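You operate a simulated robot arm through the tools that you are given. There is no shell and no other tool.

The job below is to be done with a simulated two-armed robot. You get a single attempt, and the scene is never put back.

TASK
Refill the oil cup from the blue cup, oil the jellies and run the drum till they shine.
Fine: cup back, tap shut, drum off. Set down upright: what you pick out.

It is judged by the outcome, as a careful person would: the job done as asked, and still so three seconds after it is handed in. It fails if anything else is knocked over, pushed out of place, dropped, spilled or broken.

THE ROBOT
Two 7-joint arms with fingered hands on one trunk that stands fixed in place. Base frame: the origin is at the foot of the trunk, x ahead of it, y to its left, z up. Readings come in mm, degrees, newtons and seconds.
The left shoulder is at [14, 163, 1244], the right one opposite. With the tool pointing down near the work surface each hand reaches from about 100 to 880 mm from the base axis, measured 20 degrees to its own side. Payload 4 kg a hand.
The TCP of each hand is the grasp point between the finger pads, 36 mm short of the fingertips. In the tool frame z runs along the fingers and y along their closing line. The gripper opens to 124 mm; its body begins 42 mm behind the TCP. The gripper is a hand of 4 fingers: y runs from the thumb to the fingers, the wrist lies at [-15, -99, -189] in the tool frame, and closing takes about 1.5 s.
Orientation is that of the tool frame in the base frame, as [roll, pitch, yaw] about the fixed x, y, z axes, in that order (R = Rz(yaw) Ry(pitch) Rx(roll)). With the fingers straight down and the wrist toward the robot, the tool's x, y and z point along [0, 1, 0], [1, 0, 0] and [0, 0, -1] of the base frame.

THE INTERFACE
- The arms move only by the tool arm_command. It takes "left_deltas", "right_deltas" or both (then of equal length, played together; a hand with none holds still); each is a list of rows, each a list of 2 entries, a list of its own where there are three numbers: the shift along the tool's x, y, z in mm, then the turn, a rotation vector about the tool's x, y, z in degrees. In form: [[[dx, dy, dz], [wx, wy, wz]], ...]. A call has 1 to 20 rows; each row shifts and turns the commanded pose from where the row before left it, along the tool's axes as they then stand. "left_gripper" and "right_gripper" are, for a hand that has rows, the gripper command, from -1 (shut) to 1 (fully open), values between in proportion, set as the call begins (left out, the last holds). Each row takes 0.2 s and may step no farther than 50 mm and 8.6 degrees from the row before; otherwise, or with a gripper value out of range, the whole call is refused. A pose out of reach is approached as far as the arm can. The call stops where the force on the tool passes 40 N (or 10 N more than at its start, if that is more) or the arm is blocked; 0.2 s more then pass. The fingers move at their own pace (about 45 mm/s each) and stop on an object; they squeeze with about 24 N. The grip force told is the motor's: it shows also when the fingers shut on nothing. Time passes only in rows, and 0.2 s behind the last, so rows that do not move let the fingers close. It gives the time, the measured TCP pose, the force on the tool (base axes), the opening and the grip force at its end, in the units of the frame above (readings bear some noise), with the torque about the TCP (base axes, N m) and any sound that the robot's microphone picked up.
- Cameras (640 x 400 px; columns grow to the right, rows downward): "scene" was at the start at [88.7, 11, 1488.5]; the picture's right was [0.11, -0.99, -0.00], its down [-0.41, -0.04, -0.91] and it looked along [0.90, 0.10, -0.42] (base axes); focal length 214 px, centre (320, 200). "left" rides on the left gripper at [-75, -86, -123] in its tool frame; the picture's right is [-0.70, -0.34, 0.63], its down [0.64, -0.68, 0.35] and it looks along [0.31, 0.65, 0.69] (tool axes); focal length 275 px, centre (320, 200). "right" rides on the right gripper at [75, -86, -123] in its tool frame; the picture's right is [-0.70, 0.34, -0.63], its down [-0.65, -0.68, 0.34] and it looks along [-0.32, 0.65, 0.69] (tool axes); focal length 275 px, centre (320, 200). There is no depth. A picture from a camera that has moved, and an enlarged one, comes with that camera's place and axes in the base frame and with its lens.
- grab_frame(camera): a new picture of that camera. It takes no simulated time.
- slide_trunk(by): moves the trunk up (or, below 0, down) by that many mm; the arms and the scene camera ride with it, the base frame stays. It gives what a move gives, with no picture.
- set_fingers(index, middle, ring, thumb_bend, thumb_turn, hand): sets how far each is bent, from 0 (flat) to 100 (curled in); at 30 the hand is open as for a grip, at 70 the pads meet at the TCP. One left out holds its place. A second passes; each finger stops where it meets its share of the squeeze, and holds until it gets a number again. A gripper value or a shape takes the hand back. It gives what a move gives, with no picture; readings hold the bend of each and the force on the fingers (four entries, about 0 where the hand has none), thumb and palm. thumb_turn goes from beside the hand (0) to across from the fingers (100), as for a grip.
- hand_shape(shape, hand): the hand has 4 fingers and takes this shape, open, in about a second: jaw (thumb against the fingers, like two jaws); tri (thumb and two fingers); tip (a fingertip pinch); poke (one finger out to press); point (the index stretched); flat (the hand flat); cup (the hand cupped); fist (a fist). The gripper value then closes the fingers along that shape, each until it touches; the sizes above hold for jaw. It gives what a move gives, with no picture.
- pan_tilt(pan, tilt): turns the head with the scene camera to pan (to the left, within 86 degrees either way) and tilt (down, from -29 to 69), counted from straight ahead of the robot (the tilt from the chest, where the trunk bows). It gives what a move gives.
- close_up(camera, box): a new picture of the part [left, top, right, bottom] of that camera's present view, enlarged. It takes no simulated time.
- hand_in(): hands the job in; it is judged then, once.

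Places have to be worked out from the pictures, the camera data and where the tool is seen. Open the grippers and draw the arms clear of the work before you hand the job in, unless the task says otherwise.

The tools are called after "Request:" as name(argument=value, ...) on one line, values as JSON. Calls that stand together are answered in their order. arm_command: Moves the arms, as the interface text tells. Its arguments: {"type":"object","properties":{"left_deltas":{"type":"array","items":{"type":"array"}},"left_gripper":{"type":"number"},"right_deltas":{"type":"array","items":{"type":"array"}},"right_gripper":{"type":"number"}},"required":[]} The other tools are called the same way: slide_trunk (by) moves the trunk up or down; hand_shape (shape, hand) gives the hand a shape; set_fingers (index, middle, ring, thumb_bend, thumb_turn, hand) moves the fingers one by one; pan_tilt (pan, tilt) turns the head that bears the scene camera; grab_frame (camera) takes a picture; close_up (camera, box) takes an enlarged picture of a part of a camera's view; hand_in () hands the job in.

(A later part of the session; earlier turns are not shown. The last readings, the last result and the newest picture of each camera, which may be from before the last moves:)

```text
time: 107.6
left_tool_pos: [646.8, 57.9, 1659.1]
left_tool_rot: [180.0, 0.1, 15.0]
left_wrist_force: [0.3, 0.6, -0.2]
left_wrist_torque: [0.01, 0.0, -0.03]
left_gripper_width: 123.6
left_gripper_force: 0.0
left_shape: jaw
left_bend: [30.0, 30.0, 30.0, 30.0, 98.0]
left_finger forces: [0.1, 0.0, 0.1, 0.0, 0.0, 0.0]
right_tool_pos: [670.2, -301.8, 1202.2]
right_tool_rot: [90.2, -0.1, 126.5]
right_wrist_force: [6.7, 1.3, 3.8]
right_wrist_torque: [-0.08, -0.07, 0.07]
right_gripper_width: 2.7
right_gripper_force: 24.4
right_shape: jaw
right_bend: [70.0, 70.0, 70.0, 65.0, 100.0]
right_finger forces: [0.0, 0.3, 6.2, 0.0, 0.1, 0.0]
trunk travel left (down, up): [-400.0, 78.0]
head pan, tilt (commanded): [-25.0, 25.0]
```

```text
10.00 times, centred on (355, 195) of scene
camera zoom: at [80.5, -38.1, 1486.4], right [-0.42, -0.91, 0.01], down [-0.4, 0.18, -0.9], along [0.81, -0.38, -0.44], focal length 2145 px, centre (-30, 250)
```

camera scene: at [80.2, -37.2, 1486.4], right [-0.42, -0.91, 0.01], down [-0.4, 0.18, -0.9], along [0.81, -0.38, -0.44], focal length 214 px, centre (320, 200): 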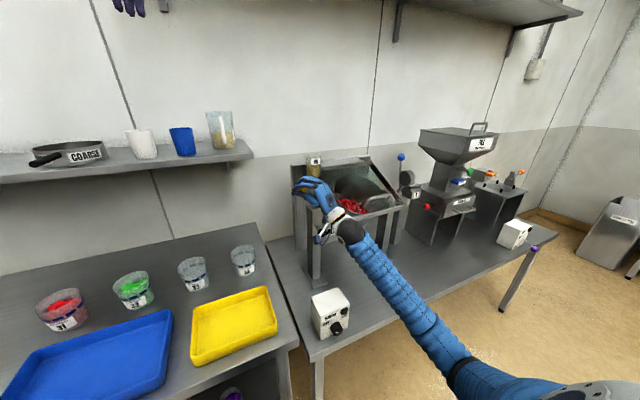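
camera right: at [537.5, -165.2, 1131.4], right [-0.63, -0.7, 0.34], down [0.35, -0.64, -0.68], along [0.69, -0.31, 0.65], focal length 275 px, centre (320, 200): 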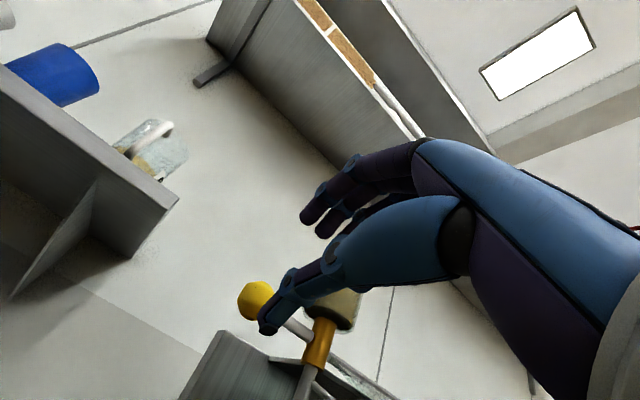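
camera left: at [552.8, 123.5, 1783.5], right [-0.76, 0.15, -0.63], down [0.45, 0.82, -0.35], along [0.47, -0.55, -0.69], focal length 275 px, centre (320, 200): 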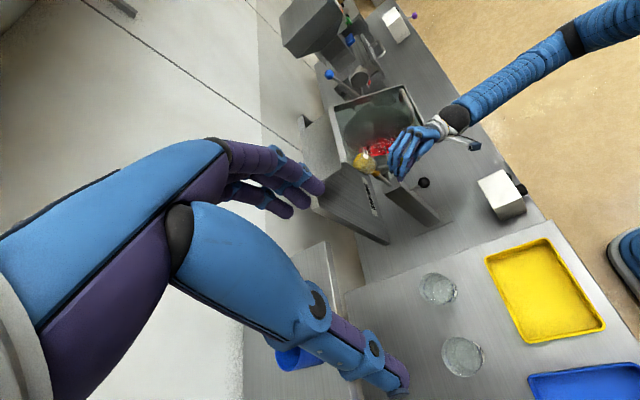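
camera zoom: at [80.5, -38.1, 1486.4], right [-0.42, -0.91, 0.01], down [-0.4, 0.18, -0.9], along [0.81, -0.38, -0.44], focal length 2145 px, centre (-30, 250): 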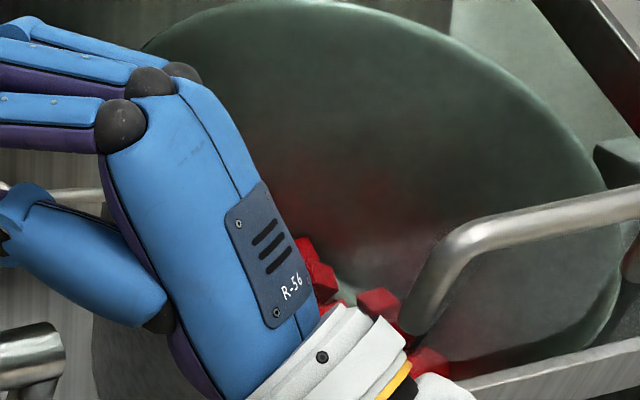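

About 15–17 ml have gone in. I wait another 8 seconds for a fuller dose.

Request:
arm_command(right_deltas=[[[0, 0, 0], [0, 0, 0]], [[0, 0, 0], [0, 0, 0]], [[0, 0, 0], [0, 0, 0]], [[0, 0, 0], [0, 0, 0]], [[0, 0, 0], [0, 0, 0]], [[0, 0, 0], [0, 0, 0]], [[0, 0, 0], [0, 0, 0]], [[0, 0, 0], [0, 0, 0]], [[0, 0, 0], [0, 0, 0]], [[0, 0, 0], [0, 0, 0]], [[0, 0, 0], [0, 0, 0]], [[0, 0, 0], [0, 0, 0]], [[0, 0, 0], [0, 0, 0]], [[0, 0, 0], [0, 0, 0]], [[0, 0, 0], [0, 0, 0]], [[0, 0, 0], [0, 0, 0]], [[0, 0, 0], [0, 0, 0]], [[0, 0, 0], [0, 0, 0]], [[0, 0, 0], [0, 0, 0]], [[0, 0, 0], [0, 0, 0]]])

Request:
arm_command(right_deltas=[[[0, 0, 0], [0, 0, 0]], [[0, 0, 0], [0, 0, 0]], [[0, 0, 0], [0, 0, 0]], [[0, 0, 0], [0, 0, 0]], [[0, 0, 0], [0, 0, 0]], [[0, 0, 0], [0, 0, 0]], [[0, 0, 0], [0, 0, 0]], [[0, 0, 0], [0, 0, 0]], [[0, 0, 0], [0, 0, 0]], [[0, 0, 0], [0, 0, 0]], [[0, 0, 0], [0, 0, 0]], [[0, 0, 0], [0, 0, 0]], [[0, 0, 0], [0, 0, 0]], [[0, 0, 0], [0, 0, 0]], [[0, 0, 0], [0, 0, 0]], [[0, 0, 0], [0, 0, 0]], [[0, 0, 0], [0, 0, 0]], [[0, 0, 0], [0, 0, 0]]])

Request:
close_up(camera="scene", box=[300, 148, 340, 188])

Request:
close_up(camera="left", box=[340, 100, 440, 190])

```text
time: 111.8
left_tool_pos: [647.0, 59.1, 1659.1]
left_tool_rot: [-180.0, 0.1, 15.0]
left_wrist_force: [0.3, -0.5, -0.2]
left_wrist_torque: [0.01, 0.01, 0.03]
left_gripper_width: 123.6
left_gripper_force: 0.0
left_shape: jaw
left_bend: [30.0, 30.0, 30.0, 30.0, 98.0]
left_finger forces: [0.1, 0.0, 0.0, 0.0, 0.0, 0.0]
right_tool_pos: [670.0, -302.7, 1201.4]
right_tool_rot: [90.2, -0.1, 126.3]
right_wrist_force: [5.6, 0.7, 4.0]
right_wrist_torque: [-0.06, -0.04, 0.11]
right_gripper_width: 2.6
right_gripper_force: 23.9
right_shape: jaw
right_bend: [70.0, 70.0, 70.0, 65.0, 100.0]
right_finger forces: [0.0, 0.3, 6.4, 0.0, 0.0, 0.1]
trunk travel left (down, up): [-400.0, 78.0]
head pan, tilt (commanded): [-25.0, 25.0]
```

```text
time: 115.6
left_tool_pos: [647.2, 59.2, 1660.6]
left_tool_rot: [179.9, 0.1, 15.1]
left_wrist_force: [0.3, 0.6, -0.4]
left_wrist_torque: [0.0, -0.01, 0.01]
left_gripper_width: 124.0
left_gripper_force: 0.1
left_shape: jaw
left_bend: [30.0, 30.0, 30.0, 30.0, 98.0]
left_finger forces: [0.0, 0.0, 0.1, 0.0, 0.0, 0.0]
right_tool_pos: [670.4, -302.8, 1201.3]
right_tool_rot: [90.1, -0.1, 126.5]
right_wrist_force: [5.6, 1.0, 2.9]
right_wrist_torque: [-0.01, 0.0, 0.1]
right_gripper_width: 2.6
right_gripper_force: 23.7
right_shape: jaw
right_bend: [70.0, 70.0, 70.0, 65.0, 100.0]
right_finger forces: [0.0, 0.3, 6.2, 0.1, 0.1, 0.1]
trunk travel left (down, up): [-400.0, 78.0]
head pan, tilt (commanded): [-25.0, 25.0]
```

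```text
10.00 times, centred on (320, 168) of scene
camera zoom: at [80.5, -38.1, 1486.4], right [-0.42, -0.91, 0.01], down [-0.4, 0.18, -0.9], along [0.81, -0.38, -0.44], focal length 2145 px, centre (320, 520)
```

zoom: 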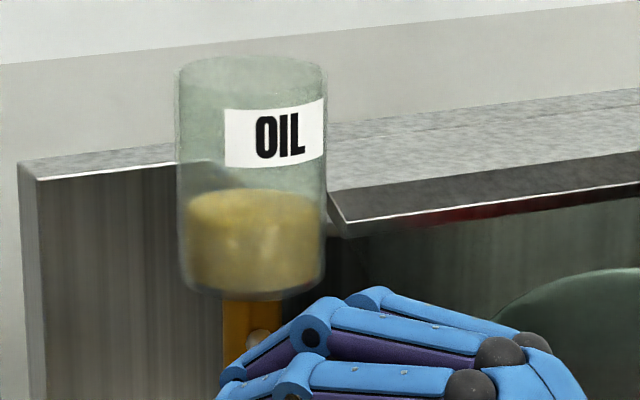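

```text
4.44 times, centred on (390, 145) of left
camera zoom: at [553.0, 122.8, 1783.4], right [-0.76, 0.14, -0.63], down [0.45, 0.82, -0.35], along [0.47, -0.55, -0.69], focal length 1224 px, centre (9, 444)
```

zoom: 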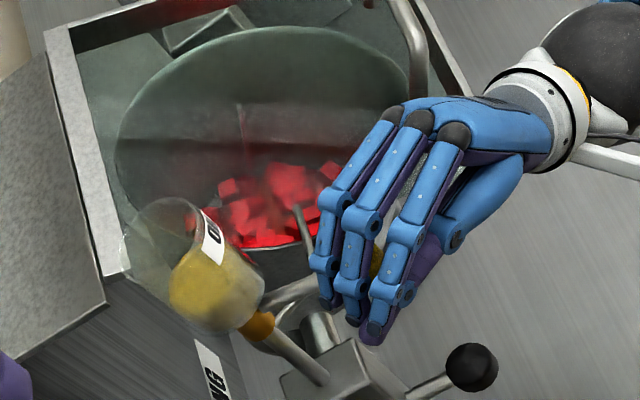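

Roughly 25 ml of oil are on the jellies now. I open the hand and back off along its own axis so I can then push the lever shut again with the closed fingertips.

Request:
arm_command(right_deltas=[[[0, 0, 0], [0, 0, 0]], [[0, 0, 0], [0, 0, 0]], [[0, 0, 0], [0, 0, 0]], [[0, 0, 0], [0, 0, 0]], [[0, 0, -15], [0, 0, 0]], [[0, 0, -25], [0, 0, 0]], [[0, 0, -30], [0, 0, 0]]], right_gripper=-0.05)

Request:
close_up(camera="left", box=[340, 100, 440, 190])

Request:
close_up(camera="right", box=[180, 180, 440, 400])

Request:
close_up(camera="scene", box=[280, 145, 370, 205])

```text
time: 117.2
left_tool_pos: [645.8, 59.9, 1661.6]
left_tool_rot: [-180.0, 0.0, 14.9]
left_wrist_force: [0.1, -0.7, 1.0]
left_wrist_torque: [-0.02, -0.04, -0.03]
left_gripper_width: 123.6
left_gripper_force: 0.2
left_shape: jaw
left_bend: [30.0, 30.0, 30.0, 30.0, 98.0]
left_finger forces: [0.0, 0.0, 0.0, 0.1, 0.0, 0.0]
right_tool_pos: [612.9, -343.2, 1201.3]
right_tool_rot: [90.0, 0.0, 126.6]
right_wrist_force: [-0.2, 1.0, 0.5]
right_wrist_torque: [0.01, -0.02, 0.03]
right_gripper_width: 58.7
right_gripper_force: 0.0
right_shape: jaw
right_bend: [43.0, 47.0, 45.0, 57.0, 100.0]
right_finger forces: [0.0, 0.0, 0.0, 0.1, 0.0, 0.1]
trunk travel left (down, up): [-400.0, 78.0]
head pan, tilt (commanded): [-25.0, 25.0]
```

```text
4.44 times, centred on (390, 145) of left
camera zoom: at [551.0, 122.5, 1784.2], right [-0.76, 0.14, -0.63], down [0.45, 0.83, -0.35], along [0.47, -0.55, -0.69], focal length 1224 px, centre (9, 444)
```

zoom: 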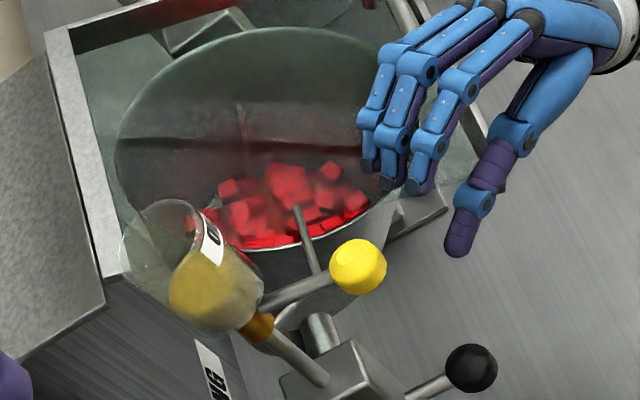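

```text
1.82 times, centred on (310, 290) of right
camera zoom: at [470.2, -356.1, 1116.1], right [-0.09, -0.94, 0.34], down [0.66, -0.31, -0.68], along [0.75, 0.16, 0.65], focal length 500 px, centre (338, 36)
```

zoom: 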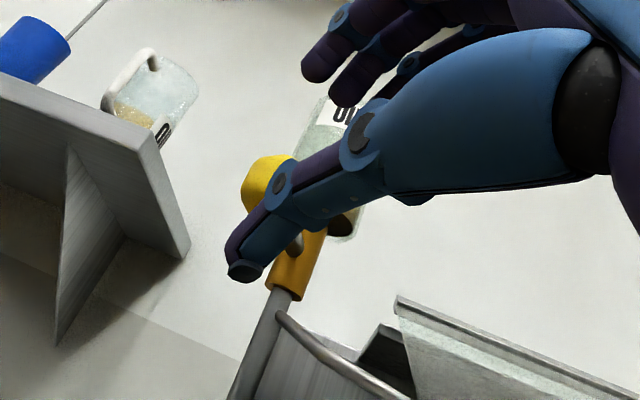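

```text
6.67 times, centred on (325, 175) of scene
camera zoom: at [79.1, -38.7, 1486.5], right [-0.42, -0.91, 0.01], down [-0.4, 0.18, -0.9], along [0.81, -0.38, -0.44], focal length 1430 px, centre (287, 367)
```

zoom: 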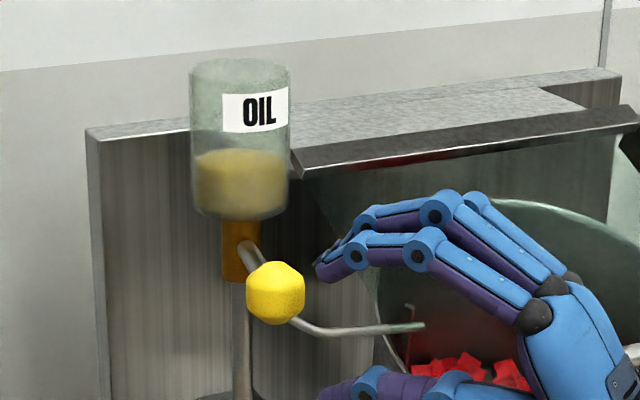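

The lever is fully visible now, open. I zoom on the spout and drum to see where the oil goes.

Request:
close_up(camera="scene", box=[318, 185, 358, 212])

Request:
close_up(camera="left", box=[365, 130, 415, 165])

```text
14.81 times, centred on (338, 198) of scene
camera zoom: at [79.1, -38.7, 1486.5], right [-0.42, -0.91, 0.01], down [-0.4, 0.18, -0.9], along [0.81, -0.38, -0.44], focal length 3177 px, centre (53, 222)
```

zoom: 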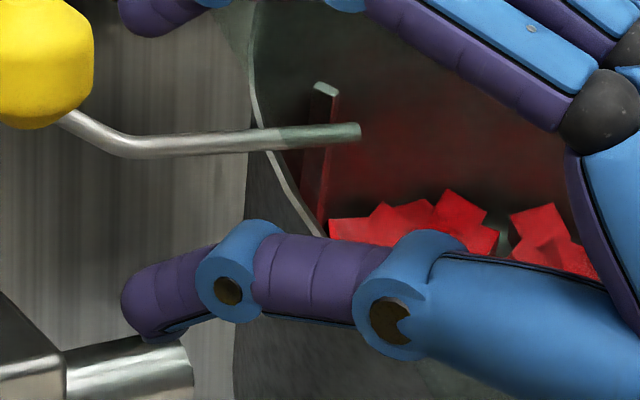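

```text
11.43 times, centred on (390, 148) of left
camera zoom: at [551.0, 122.5, 1784.2], right [-0.76, 0.14, -0.63], down [0.45, 0.83, -0.35], along [0.47, -0.55, -0.69], focal length 3146 px, centre (-480, 800)
```

zoom: 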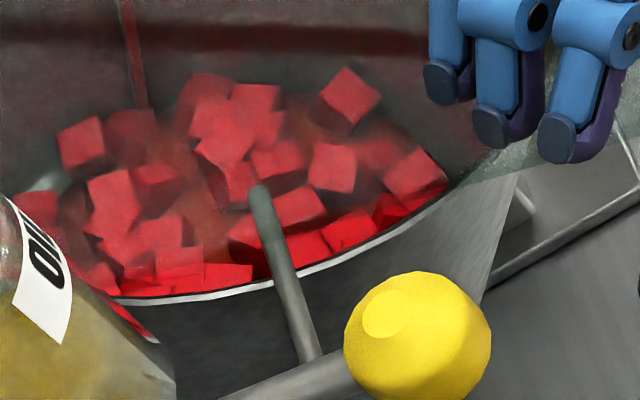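

Request:
close_up(camera="scene", box=[300, 148, 340, 188])

Request:
arm_command(right_deltas=[[[0, 0, 0], [0, 0, 0]], [[0, 0, 0], [0, 0, 0]], [[0, 0, 0], [0, 0, 0]], [[0, 0, 0], [0, 0, 0]], [[0, 0, 0], [0, 0, 0]], [[0, 0, 0], [0, 0, 0]], [[0, 0, 0], [0, 0, 0]], [[0, 0, 0], [0, 0, 0]]], right_gripper=-1)

Request:
close_up(camera="scene", box=[300, 148, 340, 188])

Request:
close_up(camera="scene", box=[318, 185, 358, 212])

```text
10.00 times, centred on (320, 168) of scene
camera zoom: at [79.1, -38.7, 1486.5], right [-0.42, -0.91, 0.01], down [-0.4, 0.18, -0.9], along [0.81, -0.38, -0.44], focal length 2145 px, centre (320, 520)
```

zoom: 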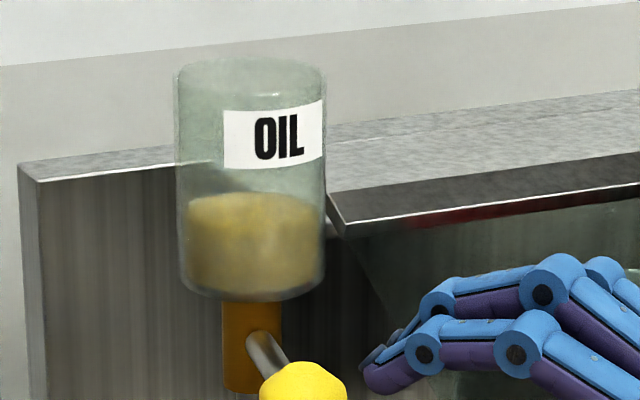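

```text
time: 119.0
left_tool_pos: [646.9, 58.3, 1660.6]
left_tool_rot: [-180.0, 0.0, 15.0]
left_wrist_force: [0.3, -0.2, -0.3]
left_wrist_torque: [-0.03, -0.01, 0.02]
left_gripper_width: 123.7
left_gripper_force: 0.0
left_shape: jaw
left_bend: [30.0, 30.0, 30.0, 30.0, 98.0]
left_finger forces: [0.1, 0.0, 0.0, 0.0, 0.0, 0.1]
right_tool_pos: [615.0, -343.9, 1200.0]
right_tool_rot: [90.2, -0.1, 126.4]
right_wrist_force: [0.8, -1.6, 0.1]
right_wrist_torque: [0.01, 0.02, -0.02]
right_gripper_width: 0.0
right_gripper_force: 23.7
right_shape: jaw
right_bend: [70.0, 70.0, 70.0, 71.0, 100.0]
right_finger forces: [0.0, 0.0, 0.0, 0.0, 0.1, 0.0]
trunk travel left (down, up): [-400.0, 78.0]
head pan, tilt (commanded): [-25.0, 25.0]
```

```text
10.00 times, centred on (320, 168) of scene
camera zoom: at [80.1, -38.4, 1486.4], right [-0.42, -0.91, 0.01], down [-0.4, 0.18, -0.9], along [0.81, -0.38, -0.44], focal length 2145 px, centre (320, 520)
```

zoom: 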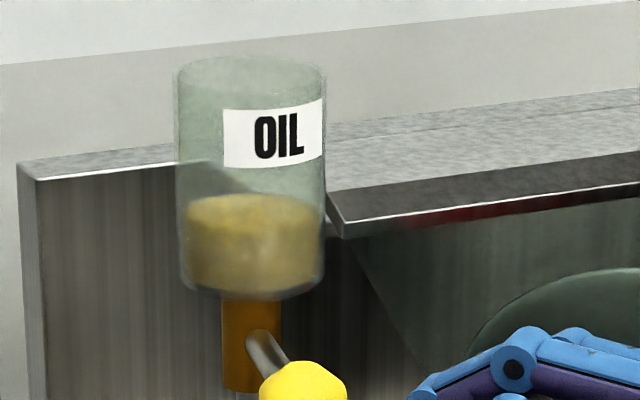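

```text
14.81 times, centred on (338, 198) of scene
camera zoom: at [80.1, -38.4, 1486.4], right [-0.42, -0.91, 0.01], down [-0.4, 0.18, -0.9], along [0.81, -0.38, -0.44], focal length 3177 px, centre (53, 222)
```

zoom: 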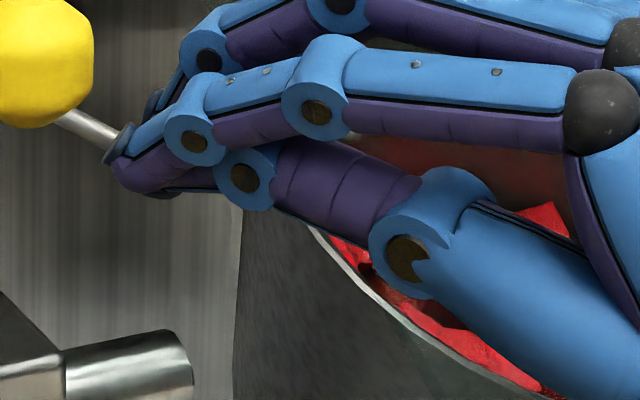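

Oil still drains slowly. I place the closed fingertips just behind and to the right of the ball, ready to push the lever shut along its arc.

Request:
arm_command(right_deltas=[[[-5, 3.5, 0], [0, 0, 0]], [[-5, 3.5, 0], [0, 0, 0]], [[0, 0, 8], [0, 0, 0]], [[0, 0, 8], [0, 0, 0]], [[0, 0, 0], [0, 0, 0]]])

Request:
close_up(camera="left", box=[355, 120, 435, 190])

Request:
close_up(camera="scene", box=[285, 155, 365, 215])

Request:
close_up(camera="right", box=[180, 180, 440, 400])

```text
time: 120.2
left_tool_pos: [646.0, 57.7, 1659.3]
left_tool_rot: [-180.0, 0.1, 15.0]
left_wrist_force: [0.7, 0.2, -0.2]
left_wrist_torque: [0.0, -0.01, 0.0]
left_gripper_width: 123.7
left_gripper_force: 0.0
left_shape: jaw
left_bend: [30.0, 30.0, 30.0, 30.0, 98.0]
left_finger forces: [0.0, 0.1, 0.1, 0.1, 0.0, 0.1]
right_tool_pos: [633.6, -343.1, 1207.4]
right_tool_rot: [90.1, 0.0, 126.4]
right_wrist_force: [-0.4, -1.0, 0.1]
right_wrist_torque: [0.0, 0.02, 0.01]
right_gripper_width: 0.0
right_gripper_force: 24.0
right_shape: jaw
right_bend: [70.0, 70.0, 70.0, 71.0, 100.0]
right_finger forces: [0.0, 0.1, 0.1, 0.1, 0.0, 0.1]
trunk travel left (down, up): [-400.0, 78.0]
head pan, tilt (commanded): [-25.0, 25.0]
```

```text
5.71 times, centred on (395, 155) of left
camera zoom: at [552.3, 122.4, 1783.7], right [-0.76, 0.15, -0.63], down [0.45, 0.82, -0.35], along [0.47, -0.55, -0.69], focal length 1573 px, centre (-109, 457)
```

zoom: 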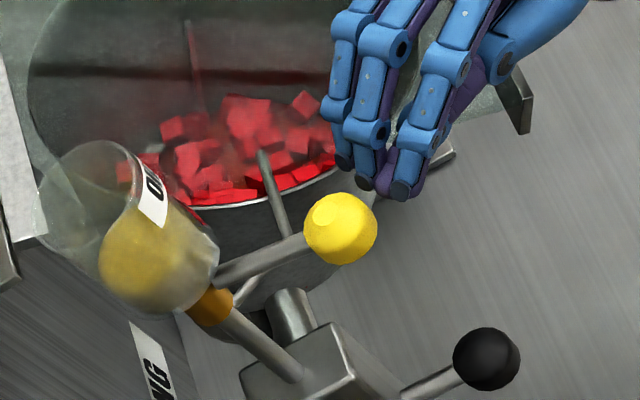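

```text
6.67 times, centred on (325, 185) of scene
camera zoom: at [79.9, -38.5, 1486.4], right [-0.42, -0.91, 0.01], down [-0.4, 0.18, -0.9], along [0.81, -0.38, -0.44], focal length 1430 px, centre (287, 300)
```

zoom: 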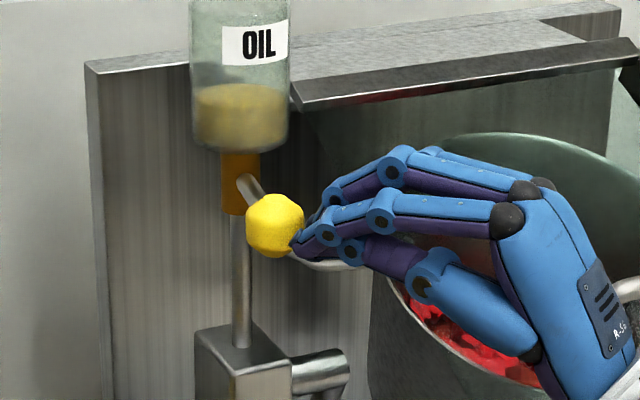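

```text
1.82 times, centred on (310, 290) of right
camera zoom: at [490.3, -354.5, 1122.3], right [-0.1, -0.94, 0.34], down [0.66, -0.31, -0.68], along [0.75, 0.16, 0.65], focal length 500 px, centre (338, 36)
```

zoom: 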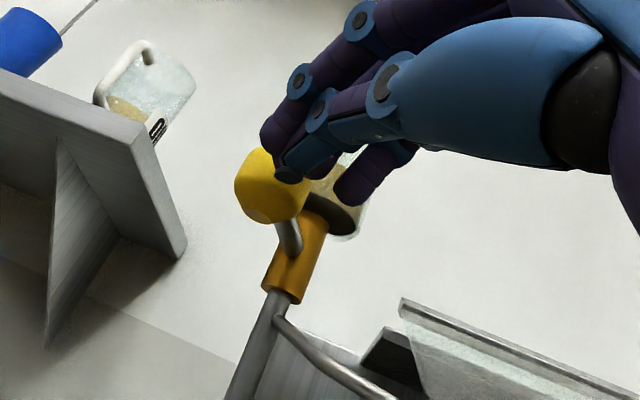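

The fingertips sit just right of and behind the ball. I push the lever along its arc, first half.

Request:
arm_command(right_deltas=[[[5.2, 0, 8.5], [0, -1.2, 0]], [[5.2, 0, 8.5], [0, -1.3, 0]], [[8.4, 0, 11.6], [0, -2, 0]], [[7.7, 0, 12.4], [0, -3, 0]], [[7.1, 0, 13.4], [0, -4, 0]]])

Request:
close_up(camera="left", box=[355, 120, 435, 190])

Request:
close_up(camera="scene", box=[285, 155, 365, 215])

```text
time: 121.4
left_tool_pos: [647.5, 60.2, 1659.9]
left_tool_rot: [179.9, 0.2, 15.0]
left_wrist_force: [-0.2, 0.0, 0.8]
left_wrist_torque: [-0.01, 0.01, 0.02]
left_gripper_width: 123.6
left_gripper_force: 0.0
left_shape: jaw
left_bend: [30.0, 30.0, 30.0, 30.0, 98.0]
left_finger forces: [0.0, 0.0, 0.1, 0.1, 0.0, 0.0]
right_tool_pos: [660.9, -285.2, 1208.3]
right_tool_rot: [90.2, 0.0, 115.0]
right_wrist_force: [-1.0, -0.1, -0.8]
right_wrist_torque: [-0.01, -0.02, 0.0]
right_gripper_width: 0.0
right_gripper_force: 24.3
right_shape: jaw
right_bend: [70.0, 70.0, 70.0, 71.0, 100.0]
right_finger forces: [0.0, 0.0, 0.0, 0.0, 0.0, 0.1]
trunk travel left (down, up): [-400.0, 78.0]
head pan, tilt (commanded): [-25.0, 25.0]
```

```text
5.71 times, centred on (395, 155) of left
camera zoom: at [553.2, 123.5, 1783.2], right [-0.76, 0.14, -0.63], down [0.45, 0.82, -0.35], along [0.47, -0.55, -0.69], focal length 1573 px, centre (-109, 457)
```

zoom: 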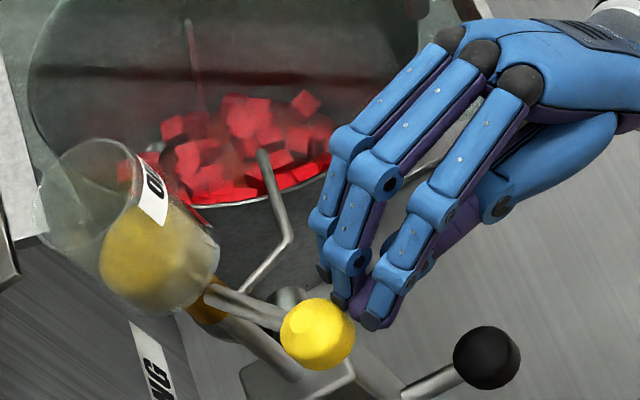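

```text
6.67 times, centred on (325, 185) of scene
camera zoom: at [80.5, -37.5, 1486.4], right [-0.42, -0.91, 0.01], down [-0.4, 0.18, -0.9], along [0.81, -0.38, -0.44], focal length 1430 px, centre (287, 300)
```

zoom: 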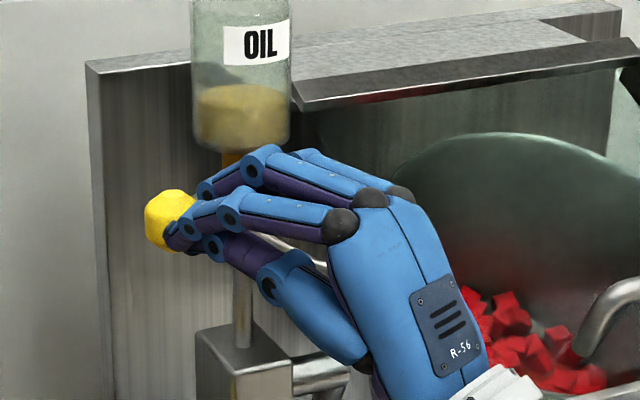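

The lever follows nicely. I push it the rest of the way to the shut position.

Request:
arm_command(right_deltas=[[[6.6, 0, 13.8], [0, -5, 0]], [[5.4, 0, 13.8], [0, -5, 0]], [[4.4, 0, 14], [0, -5, 0]], [[3.1, 0, 11], [0, -5, 0]], [[0, 0, 4], [0, 0, 0]], [[0, 0, 3], [0, 0, 0]], [[0, 0, 0], [0, 0, 0]]])

Request:
close_up(camera="left", box=[355, 120, 435, 190])

Request:
close_up(camera="scene", box=[280, 145, 370, 205])

Request:
close_up(camera="right", box=[180, 200, 440, 400])

```text
time: 123.0
left_tool_pos: [644.5, 57.7, 1661.1]
left_tool_rot: [-180.0, 0.0, 15.0]
left_wrist_force: [-0.5, 0.4, 0.1]
left_wrist_torque: [-0.03, 0.0, -0.01]
left_gripper_width: 123.6
left_gripper_force: 0.2
left_shape: jaw
left_bend: [30.0, 30.0, 30.0, 30.0, 98.0]
left_finger forces: [0.0, 0.0, 0.1, 0.0, 0.0, 0.0]
right_tool_pos: [709.9, -250.8, 1208.3]
right_tool_rot: [89.9, 0.0, 95.0]
right_wrist_force: [-15.6, -1.8, 4.3]
right_wrist_torque: [-0.04, -0.12, -0.17]
right_gripper_width: 0.0
right_gripper_force: 23.2
right_shape: jaw
right_bend: [70.0, 70.0, 70.0, 71.0, 100.0]
right_finger forces: [0.0, 28.7, 0.0, 0.1, 0.1, 0.0]
trunk travel left (down, up): [-400.0, 78.0]
head pan, tilt (commanded): [-25.0, 25.0]
```

```text
5.71 times, centred on (395, 155) of left
camera zoom: at [549.8, 122.2, 1784.5], right [-0.76, 0.15, -0.63], down [0.45, 0.82, -0.35], along [0.47, -0.55, -0.69], focal length 1573 px, centre (-109, 457)
```

zoom: 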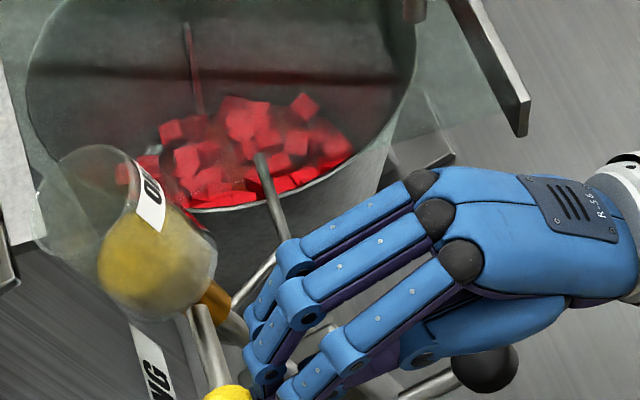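

```text
6.67 times, centred on (325, 175) of scene
camera zoom: at [77.8, -38.6, 1486.6], right [-0.42, -0.91, 0.01], down [-0.4, 0.18, -0.9], along [0.81, -0.38, -0.43], focal length 1430 px, centre (287, 367)
```

zoom: 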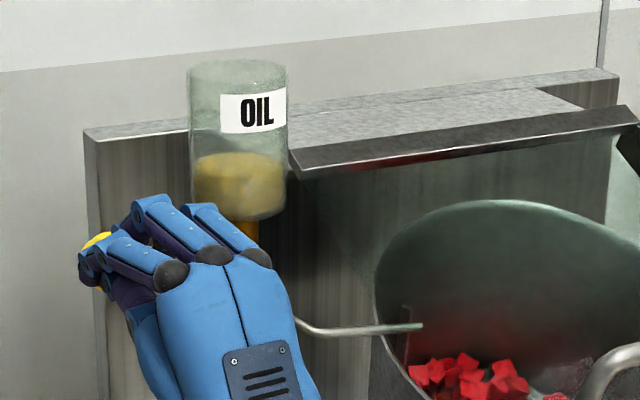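

```text
2.00 times, centred on (310, 300) of right
camera zoom: at [581.0, -185.0, 1123.4], right [-0.57, -0.75, 0.34], down [0.4, -0.61, -0.68], along [0.72, -0.25, 0.65], focal length 551 px, centre (340, 0)
```

zoom: 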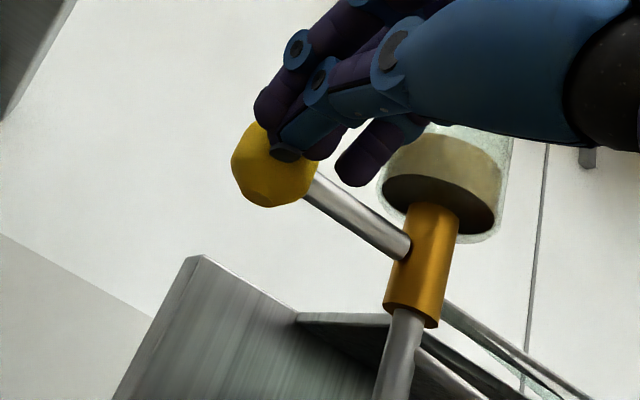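

The push now meets a firm stop (about 16 N), so the lever is at its shut end. I back the hand straight off and verify.

Request:
arm_command(right_deltas=[[[0, 0, -10], [0, 0, 0]], [[0, 0, -20], [0, 0, 0]], [[0, 0, -30], [0, 0, 0]], [[0, 0, -30], [0, 0, 0]], [[0, 0, -30], [0, 0, 0]]])

Request:
close_up(camera="left", box=[345, 110, 425, 180])

Request:
close_up(camera="scene", box=[280, 145, 370, 205])

Request:
close_up(camera="right", box=[180, 200, 440, 400])

```text
time: 124.2
left_tool_pos: [646.2, 59.1, 1659.4]
left_tool_rot: [-180.0, 0.0, 15.0]
left_wrist_force: [-0.1, -0.1, -0.7]
left_wrist_torque: [0.02, -0.04, 0.0]
left_gripper_width: 123.6
left_gripper_force: 0.1
left_shape: jaw
left_bend: [30.0, 30.0, 30.0, 30.0, 98.0]
left_finger forces: [0.0, 0.1, 0.0, 0.0, 0.0, 0.0]
right_tool_pos: [591.5, -259.1, 1208.6]
right_tool_rot: [90.1, 0.0, 95.1]
right_wrist_force: [0.4, 0.0, 0.6]
right_wrist_torque: [0.03, 0.03, 0.03]
right_gripper_width: 0.1
right_gripper_force: 23.9
right_shape: jaw
right_bend: [70.0, 70.0, 70.0, 71.0, 100.0]
right_finger forces: [0.0, 0.0, 0.0, 0.0, 0.1, 0.1]
trunk travel left (down, up): [-400.0, 78.0]
head pan, tilt (commanded): [-25.0, 25.0]
```

```text
5.71 times, centred on (385, 145) of left
camera zoom: at [551.3, 122.7, 1784.1], right [-0.76, 0.14, -0.63], down [0.45, 0.82, -0.35], along [0.47, -0.55, -0.69], focal length 1573 px, centre (-51, 514)
```

zoom: 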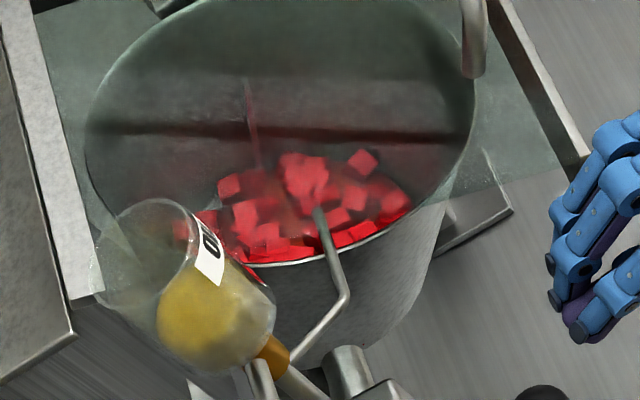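

```text
6.67 times, centred on (325, 175) of scene
camera zoom: at [79.2, -38.3, 1486.5], right [-0.42, -0.91, 0.01], down [-0.4, 0.18, -0.9], along [0.81, -0.38, -0.44], focal length 1430 px, centre (287, 367)
```

zoom: 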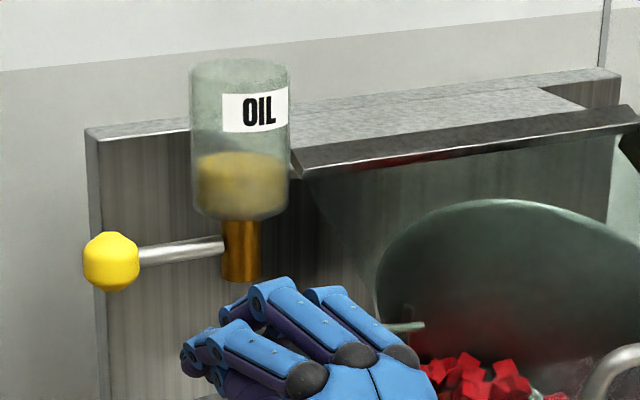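

```text
2.00 times, centred on (310, 300) of right
camera zoom: at [462.8, -194.6, 1122.6], right [-0.57, -0.75, 0.34], down [0.4, -0.61, -0.68], along [0.72, -0.25, 0.65], focal length 551 px, centre (340, 0)
```

zoom: 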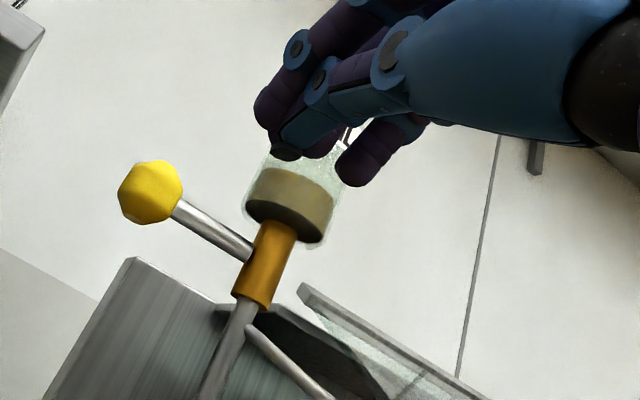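

The lever is back exactly where it was, so the tap is shut. Next the drum switch: I look closely at the DRUM box.

Request:
pan_tilt(pan=-28, tilt=50)

Request:
grab_frame(camera="scene")

Request:
grab_frame(camera="left")

```text
time: 125.1
left_tool_pos: [645.7, 58.1, 1660.6]
left_tool_rot: [180.0, 0.1, 15.0]
left_wrist_force: [0.3, 1.2, 0.0]
left_wrist_torque: [0.04, 0.03, 0.03]
left_gripper_width: 123.7
left_gripper_force: 0.0
left_shape: jaw
left_bend: [30.0, 30.0, 30.0, 30.0, 98.0]
left_finger forces: [0.1, 0.0, 0.0, 0.0, 0.0, 0.0]
right_tool_pos: [592.8, -260.5, 1208.3]
right_tool_rot: [90.2, 0.0, 94.9]
right_wrist_force: [-0.1, 0.5, 0.6]
right_wrist_torque: [0.01, 0.01, -0.03]
right_gripper_width: 0.0
right_gripper_force: 24.5
right_shape: jaw
right_bend: [70.0, 70.0, 70.0, 71.0, 100.0]
right_finger forces: [0.0, 0.1, 0.0, 0.0, 0.0, 0.0]
trunk travel left (down, up): [-400.0, 78.0]
head pan, tilt (commanded): [-28.0, 50.0]
```

```text
taken
camera scene: at [63.8, -35.5, 1449.2], right [-0.47, -0.88, 0.01], down [-0.69, 0.36, -0.63], along [0.56, -0.3, -0.77], focal length 214 px, centre (320, 200)
```

scene: 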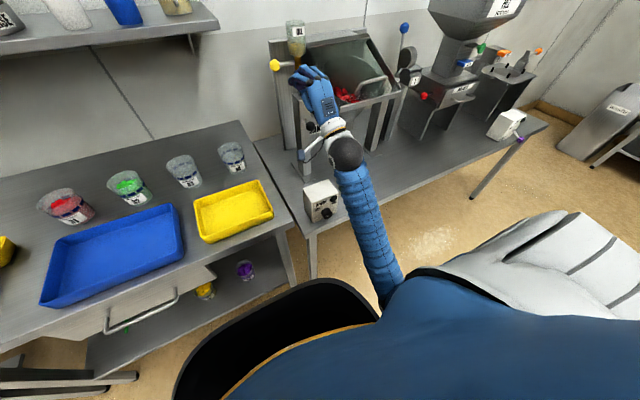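

```text
taken
camera left: at [552.2, 122.6, 1783.7], right [-0.76, 0.15, -0.63], down [0.45, 0.82, -0.35], along [0.47, -0.55, -0.69], focal length 275 px, centre (320, 200)
```

left: 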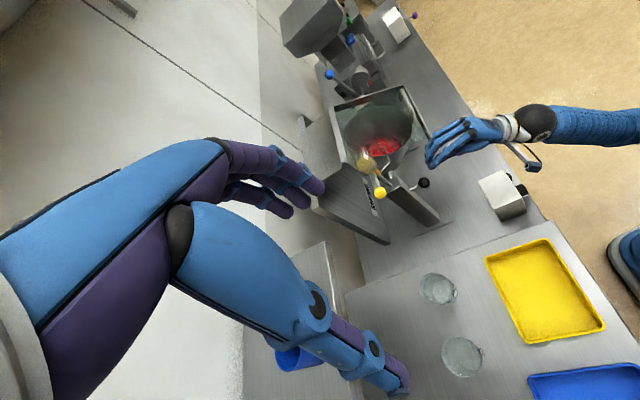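

Request:
close_up(camera="scene", box=[290, 170, 350, 230])

Request:
close_up(camera="left", box=[470, 160, 540, 225])

```text
6.67 times, centred on (320, 200) of scene
camera zoom: at [63.8, -35.5, 1449.2], right [-0.47, -0.88, 0.01], down [-0.69, 0.36, -0.63], along [0.56, -0.3, -0.77], focal length 1430 px, centre (320, 200)
```

zoom: 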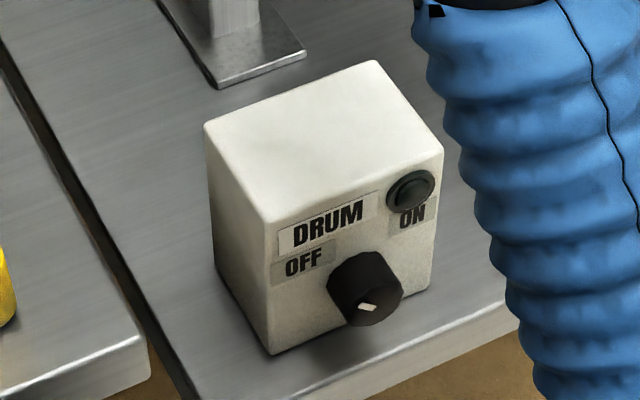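

```text
6.15 times, centred on (505, 192) of left
camera zoom: at [552.2, 122.6, 1783.7], right [-0.76, 0.15, -0.63], down [0.45, 0.82, -0.35], along [0.47, -0.55, -0.69], focal length 1694 px, centre (-818, 246)
```

zoom: 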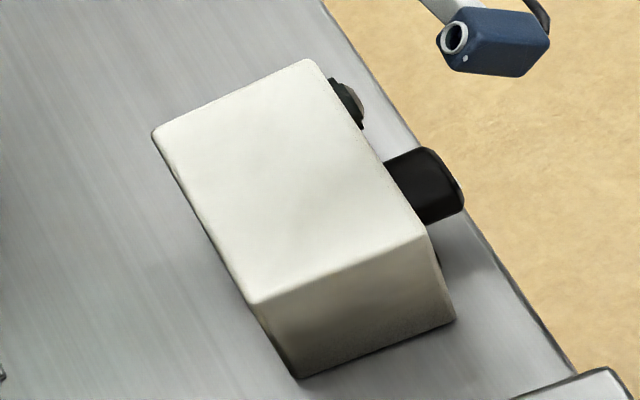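

The knob's front centre is near (453, -277, 807), about 40 mm across, pointer toward OFF (left); ON lies clockwise to the right. I back the right hand away, level its heading, roll it to thumb-right so it can then turn clockwise, and bring it down in front of the switch.

Request:
arm_command(right_deltas=[[[0, 0, -38], [0, -1, 0]], [[0, 0, -40], [0, -1, 0]], [[0, 0, -40], [0, -1, 0]], [[0, 0, -40], [0, -1, 0]], [[0, 0, -40], [0, -1, 0]], [[0, 0, 0], [0, 0, -8.18]], [[0, 0, 0], [0, 0, -8.18]], [[0, 0, 0], [0, 0, -8.18]], [[0, 0, 0], [0, 0, -8.18]], [[0, 0, 0], [0, 0, -8.18]], [[0, 0, 0], [0, 0, -8.18]], [[0, 0, 0], [0, 0, -8.18]], [[0, 0, 0], [0, 0, -8.18]], [[0, 0, 0], [0, 0, -8.18]], [[0, 0, 0], [0, 0, -8.18]], [[0, 0, 0], [0, 0, -8.18]]], right_gripper=0.1)

Request:
grab_frame(camera="scene")

```text
time: 128.5
left_tool_pos: [646.2, 58.3, 1660.0]
left_tool_rot: [179.9, 0.1, 14.9]
left_wrist_force: [0.2, 0.5, -0.7]
left_wrist_torque: [0.01, -0.01, -0.02]
left_gripper_width: 123.6
left_gripper_force: 0.1
left_shape: jaw
left_bend: [30.0, 30.0, 30.0, 30.0, 98.0]
left_finger forces: [0.0, 0.0, 0.1, 0.0, 0.0, 0.1]
right_tool_pos: [540.5, -299.3, 1133.3]
right_tool_rot: [-151.7, 89.9, -151.6]
right_wrist_force: [-0.4, 0.8, 0.1]
right_wrist_torque: [-0.01, 0.0, -0.04]
right_gripper_width: 68.3
right_gripper_force: 0.0
right_shape: jaw
right_bend: [40.0, 44.0, 42.0, 54.0, 100.0]
right_finger forces: [0.0, 0.1, 0.0, 0.1, 0.1, 0.0]
right hand out of reach, approached as far as the arm can: row 2, 3, 4, 5, 11, 13, 14, 15, 16
trunk travel left (down, up): [-400.0, 78.0]
head pan, tilt (commanded): [-28.0, 50.0]
```

```text
taken
camera scene: at [64.2, -35.0, 1449.2], right [-0.47, -0.88, 0.01], down [-0.69, 0.36, -0.63], along [0.55, -0.3, -0.78], focal length 214 px, centre (320, 200)
```

scene: 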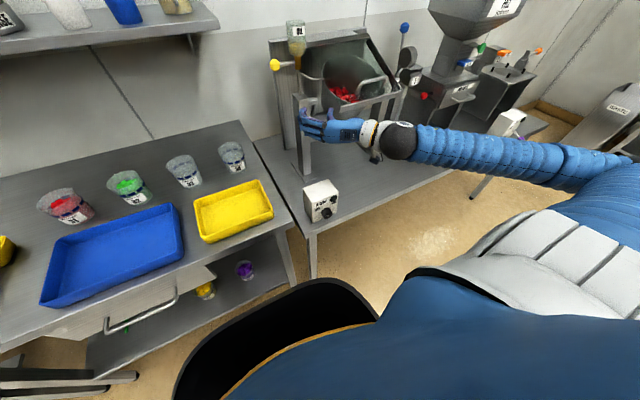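

The pose was too close to the body at that height (out of reach), so the hand stopped at (540, -299, 1133). Lower down the wrist is farther from the shoulder, so I take a path down and then back in front of the box.

Request:
arm_command(right_deltas=[[[33, 0, -10], [0, 0, 0]], [[33, 0, -10], [0, 0, 0]], [[33, 0, -10], [0, 0, 0]], [[33, 0, -10], [0, 0, 0]], [[26.7, 3.3, -23.3], [0, 0, 0]], [[26.7, 3.3, -23.3], [0, 0, 0]], [[26.7, 3.3, -23.3], [0, 0, 0]]])

Request:
grab_frame(camera="scene")

Request:
grab_frame(camera="right")

```text
time: 130.1
left_tool_pos: [646.6, 59.3, 1660.7]
left_tool_rot: [179.8, 0.0, 14.9]
left_wrist_force: [1.1, 0.6, -1.0]
left_wrist_torque: [-0.01, -0.01, -0.01]
left_gripper_width: 123.5
left_gripper_force: 0.0
left_shape: jaw
left_bend: [30.0, 30.0, 30.0, 30.0, 98.0]
left_finger forces: [0.1, 0.0, 0.1, 0.1, 0.1, 0.0]
right_tool_pos: [429.2, -291.7, 921.5]
right_tool_rot: [159.6, 89.8, 159.7]
right_wrist_force: [0.4, 0.2, 0.6]
right_wrist_torque: [0.02, 0.01, 0.01]
right_gripper_width: 68.0
right_gripper_force: 0.1
right_shape: jaw
right_bend: [40.0, 44.0, 42.0, 54.0, 99.0]
right_finger forces: [0.0, 0.1, 0.0, 0.0, 0.1, 0.0]
trunk travel left (down, up): [-400.0, 78.0]
head pan, tilt (commanded): [-28.0, 50.0]
```

```text
taken
camera scene: at [62.9, -35.3, 1449.2], right [-0.47, -0.88, 0.01], down [-0.69, 0.36, -0.63], along [0.56, -0.3, -0.77], focal length 214 px, centre (320, 200)
```

scene: 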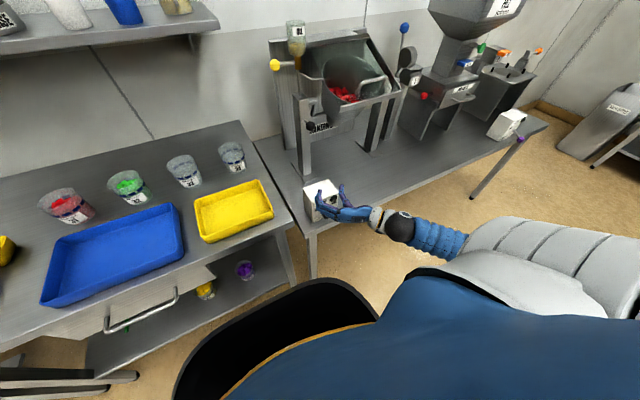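

```text
taken
camera right: at [307.4, -375.2, 847.4], right [-0.63, 0.34, 0.7], down [0.35, -0.68, 0.64], along [0.69, 0.65, 0.31], focal length 275 px, centre (320, 200)
```

right: 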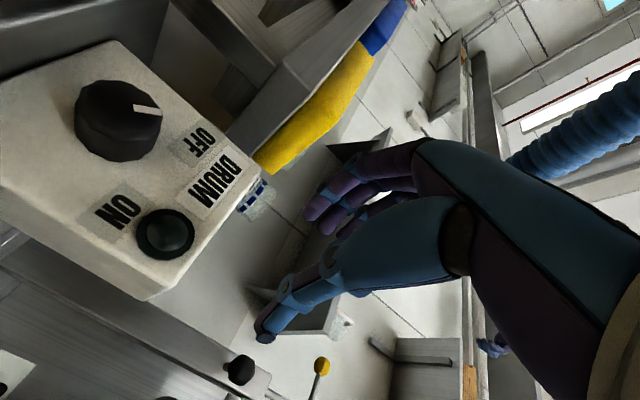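

The right camera gives a fine view of the switch: pointer at OFF (upper left), ON at upper right. Combining views the knob axis is near y -285, z 789, front face x ≈ 462. I pre-roll the hand to -45° and come down in front of the knob.

Request:
arm_command(right_deltas=[[[0, 0, 0], [0, 0, -7.5]], [[0, 0, 0], [0, 0, -7.5]], [[0, 0, 0], [0, 0, -7.5]], [[0, 0, 0], [0, 0, -7.5]], [[0, 0, 0], [0, 0, -7.5]], [[0, 0, 0], [0, 0, -7.5]], [[0, 0, -15], [0, 0, 0]], [[17.8, 19.7, -4], [0, 0, 0]], [[17.8, 19.7, -4], [0, 0, 0]], [[17.8, 19.7, -4], [0, 0, 0]], [[17.8, 19.7, -4], [0, 0, 0]], [[17.8, 19.7, -4], [0, 0, 0]]])

Request:
grab_frame(camera="right")

Request:
close_up(camera="scene", box=[280, 160, 400, 250])

```text
time: 132.2
left_tool_pos: [645.5, 59.5, 1660.9]
left_tool_rot: [179.9, -0.1, 15.0]
left_wrist_force: [0.1, -0.3, 0.3]
left_wrist_torque: [0.02, -0.02, 0.0]
left_gripper_width: 123.8
left_gripper_force: 0.1
left_shape: jaw
left_bend: [30.0, 30.0, 30.0, 30.0, 98.0]
left_finger forces: [0.0, 0.0, 0.0, 0.0, 0.1, 0.0]
right_tool_pos: [435.2, -294.8, 832.9]
right_tool_rot: [-88.7, 45.2, -88.8]
right_wrist_force: [-0.2, 10.5, 27.6]
right_wrist_torque: [0.92, -0.47, 0.15]
right_gripper_width: 64.1
right_gripper_force: 0.1
right_shape: jaw
right_bend: [48.0, 44.0, 42.0, 54.0, 99.0]
right_finger forces: [25.8, 0.0, 0.1, 0.0, 0.0, 0.0]
right hand out of reach, approached as far as the arm can: row 3, 4, 5, 6, 7
trunk travel left (down, up): [-400.0, 78.0]
head pan, tilt (commanded): [-28.0, 50.0]
stopped in row 10 (right hand): the force on the tool passed its limit at 51 N (the readings are from after the stop); the commanded pose is now the measured one
```

```text
taken
camera right: at [313.6, -409.5, 839.3], right [-0.64, 0.72, 0.25], down [0.33, -0.03, 0.94], along [0.69, 0.69, -0.22], focal length 275 px, centre (320, 200)
```

right: 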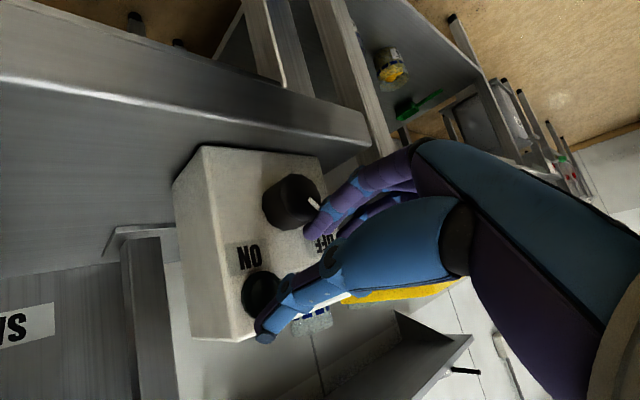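

```text
4.44 times, centred on (340, 205) of scene
camera zoom: at [62.9, -34.1, 1449.5], right [-0.47, -0.88, 0.01], down [-0.69, 0.36, -0.63], along [0.56, -0.3, -0.77], focal length 953 px, centre (231, 178)
```

zoom: 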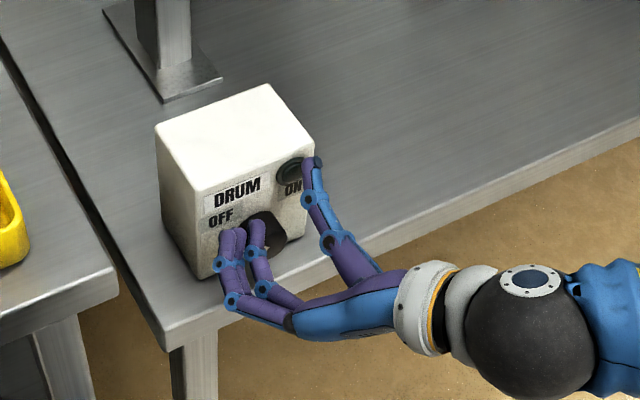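

The index finger touched the switch face early because part of the path was out of reach; the box hasn't moved. I back off straight away from it.

Request:
arm_command(right_deltas=[[[0, 0, -8], [0, 0, 0]], [[0, 0, -10], [0, 0, 0]], [[0, 0, -8], [0, 0, 0]], [[0, 0, 0], [0, 0, 0]]])

Request:
grab_frame(camera="right")

Request:
close_up(camera="scene", box=[280, 160, 400, 250])

```text
time: 133.2
left_tool_pos: [646.3, 59.0, 1660.2]
left_tool_rot: [179.9, 0.0, 15.0]
left_wrist_force: [0.1, -0.1, -0.2]
left_wrist_torque: [0.02, 0.03, -0.01]
left_gripper_width: 123.8
left_gripper_force: 0.1
left_shape: jaw
left_bend: [30.0, 30.0, 30.0, 30.0, 98.0]
left_finger forces: [0.1, 0.0, 0.0, 0.0, 0.0, 0.0]
right_tool_pos: [408.1, -298.4, 828.8]
right_tool_rot: [-89.4, 45.0, -89.4]
right_wrist_force: [-0.1, 0.0, -1.2]
right_wrist_torque: [0.02, -0.01, -0.02]
right_gripper_width: 68.1
right_gripper_force: 0.0
right_shape: jaw
right_bend: [40.0, 43.0, 42.0, 54.0, 99.0]
right_finger forces: [0.0, 0.0, 0.0, 0.0, 0.0, 0.1]
trunk travel left (down, up): [-400.0, 78.0]
head pan, tilt (commanded): [-28.0, 50.0]
```

```text
taken
camera right: at [286.5, -412.5, 835.6], right [-0.64, 0.73, 0.25], down [0.34, -0.03, 0.94], along [0.69, 0.68, -0.23], focal length 275 px, centre (320, 200)
```

right: 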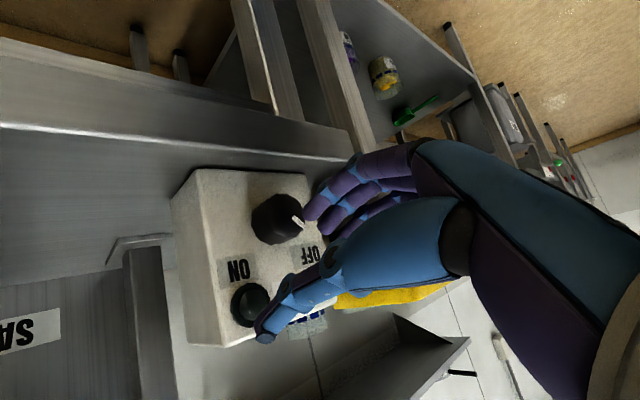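

```text
4.44 times, centred on (340, 205) of scene
camera zoom: at [63.7, -34.8, 1449.1], right [-0.47, -0.88, 0.01], down [-0.69, 0.36, -0.63], along [0.56, -0.3, -0.77], focal length 953 px, centre (231, 178)
```

zoom: 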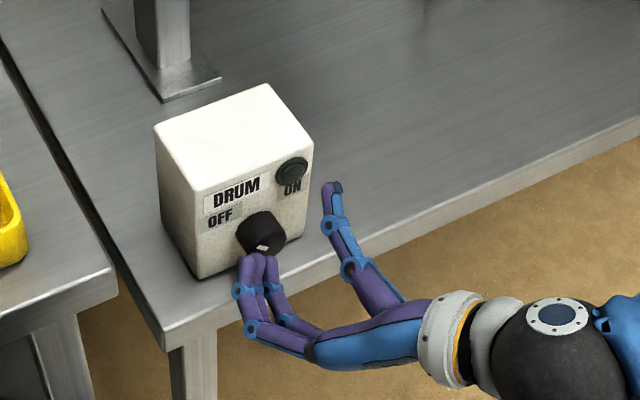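

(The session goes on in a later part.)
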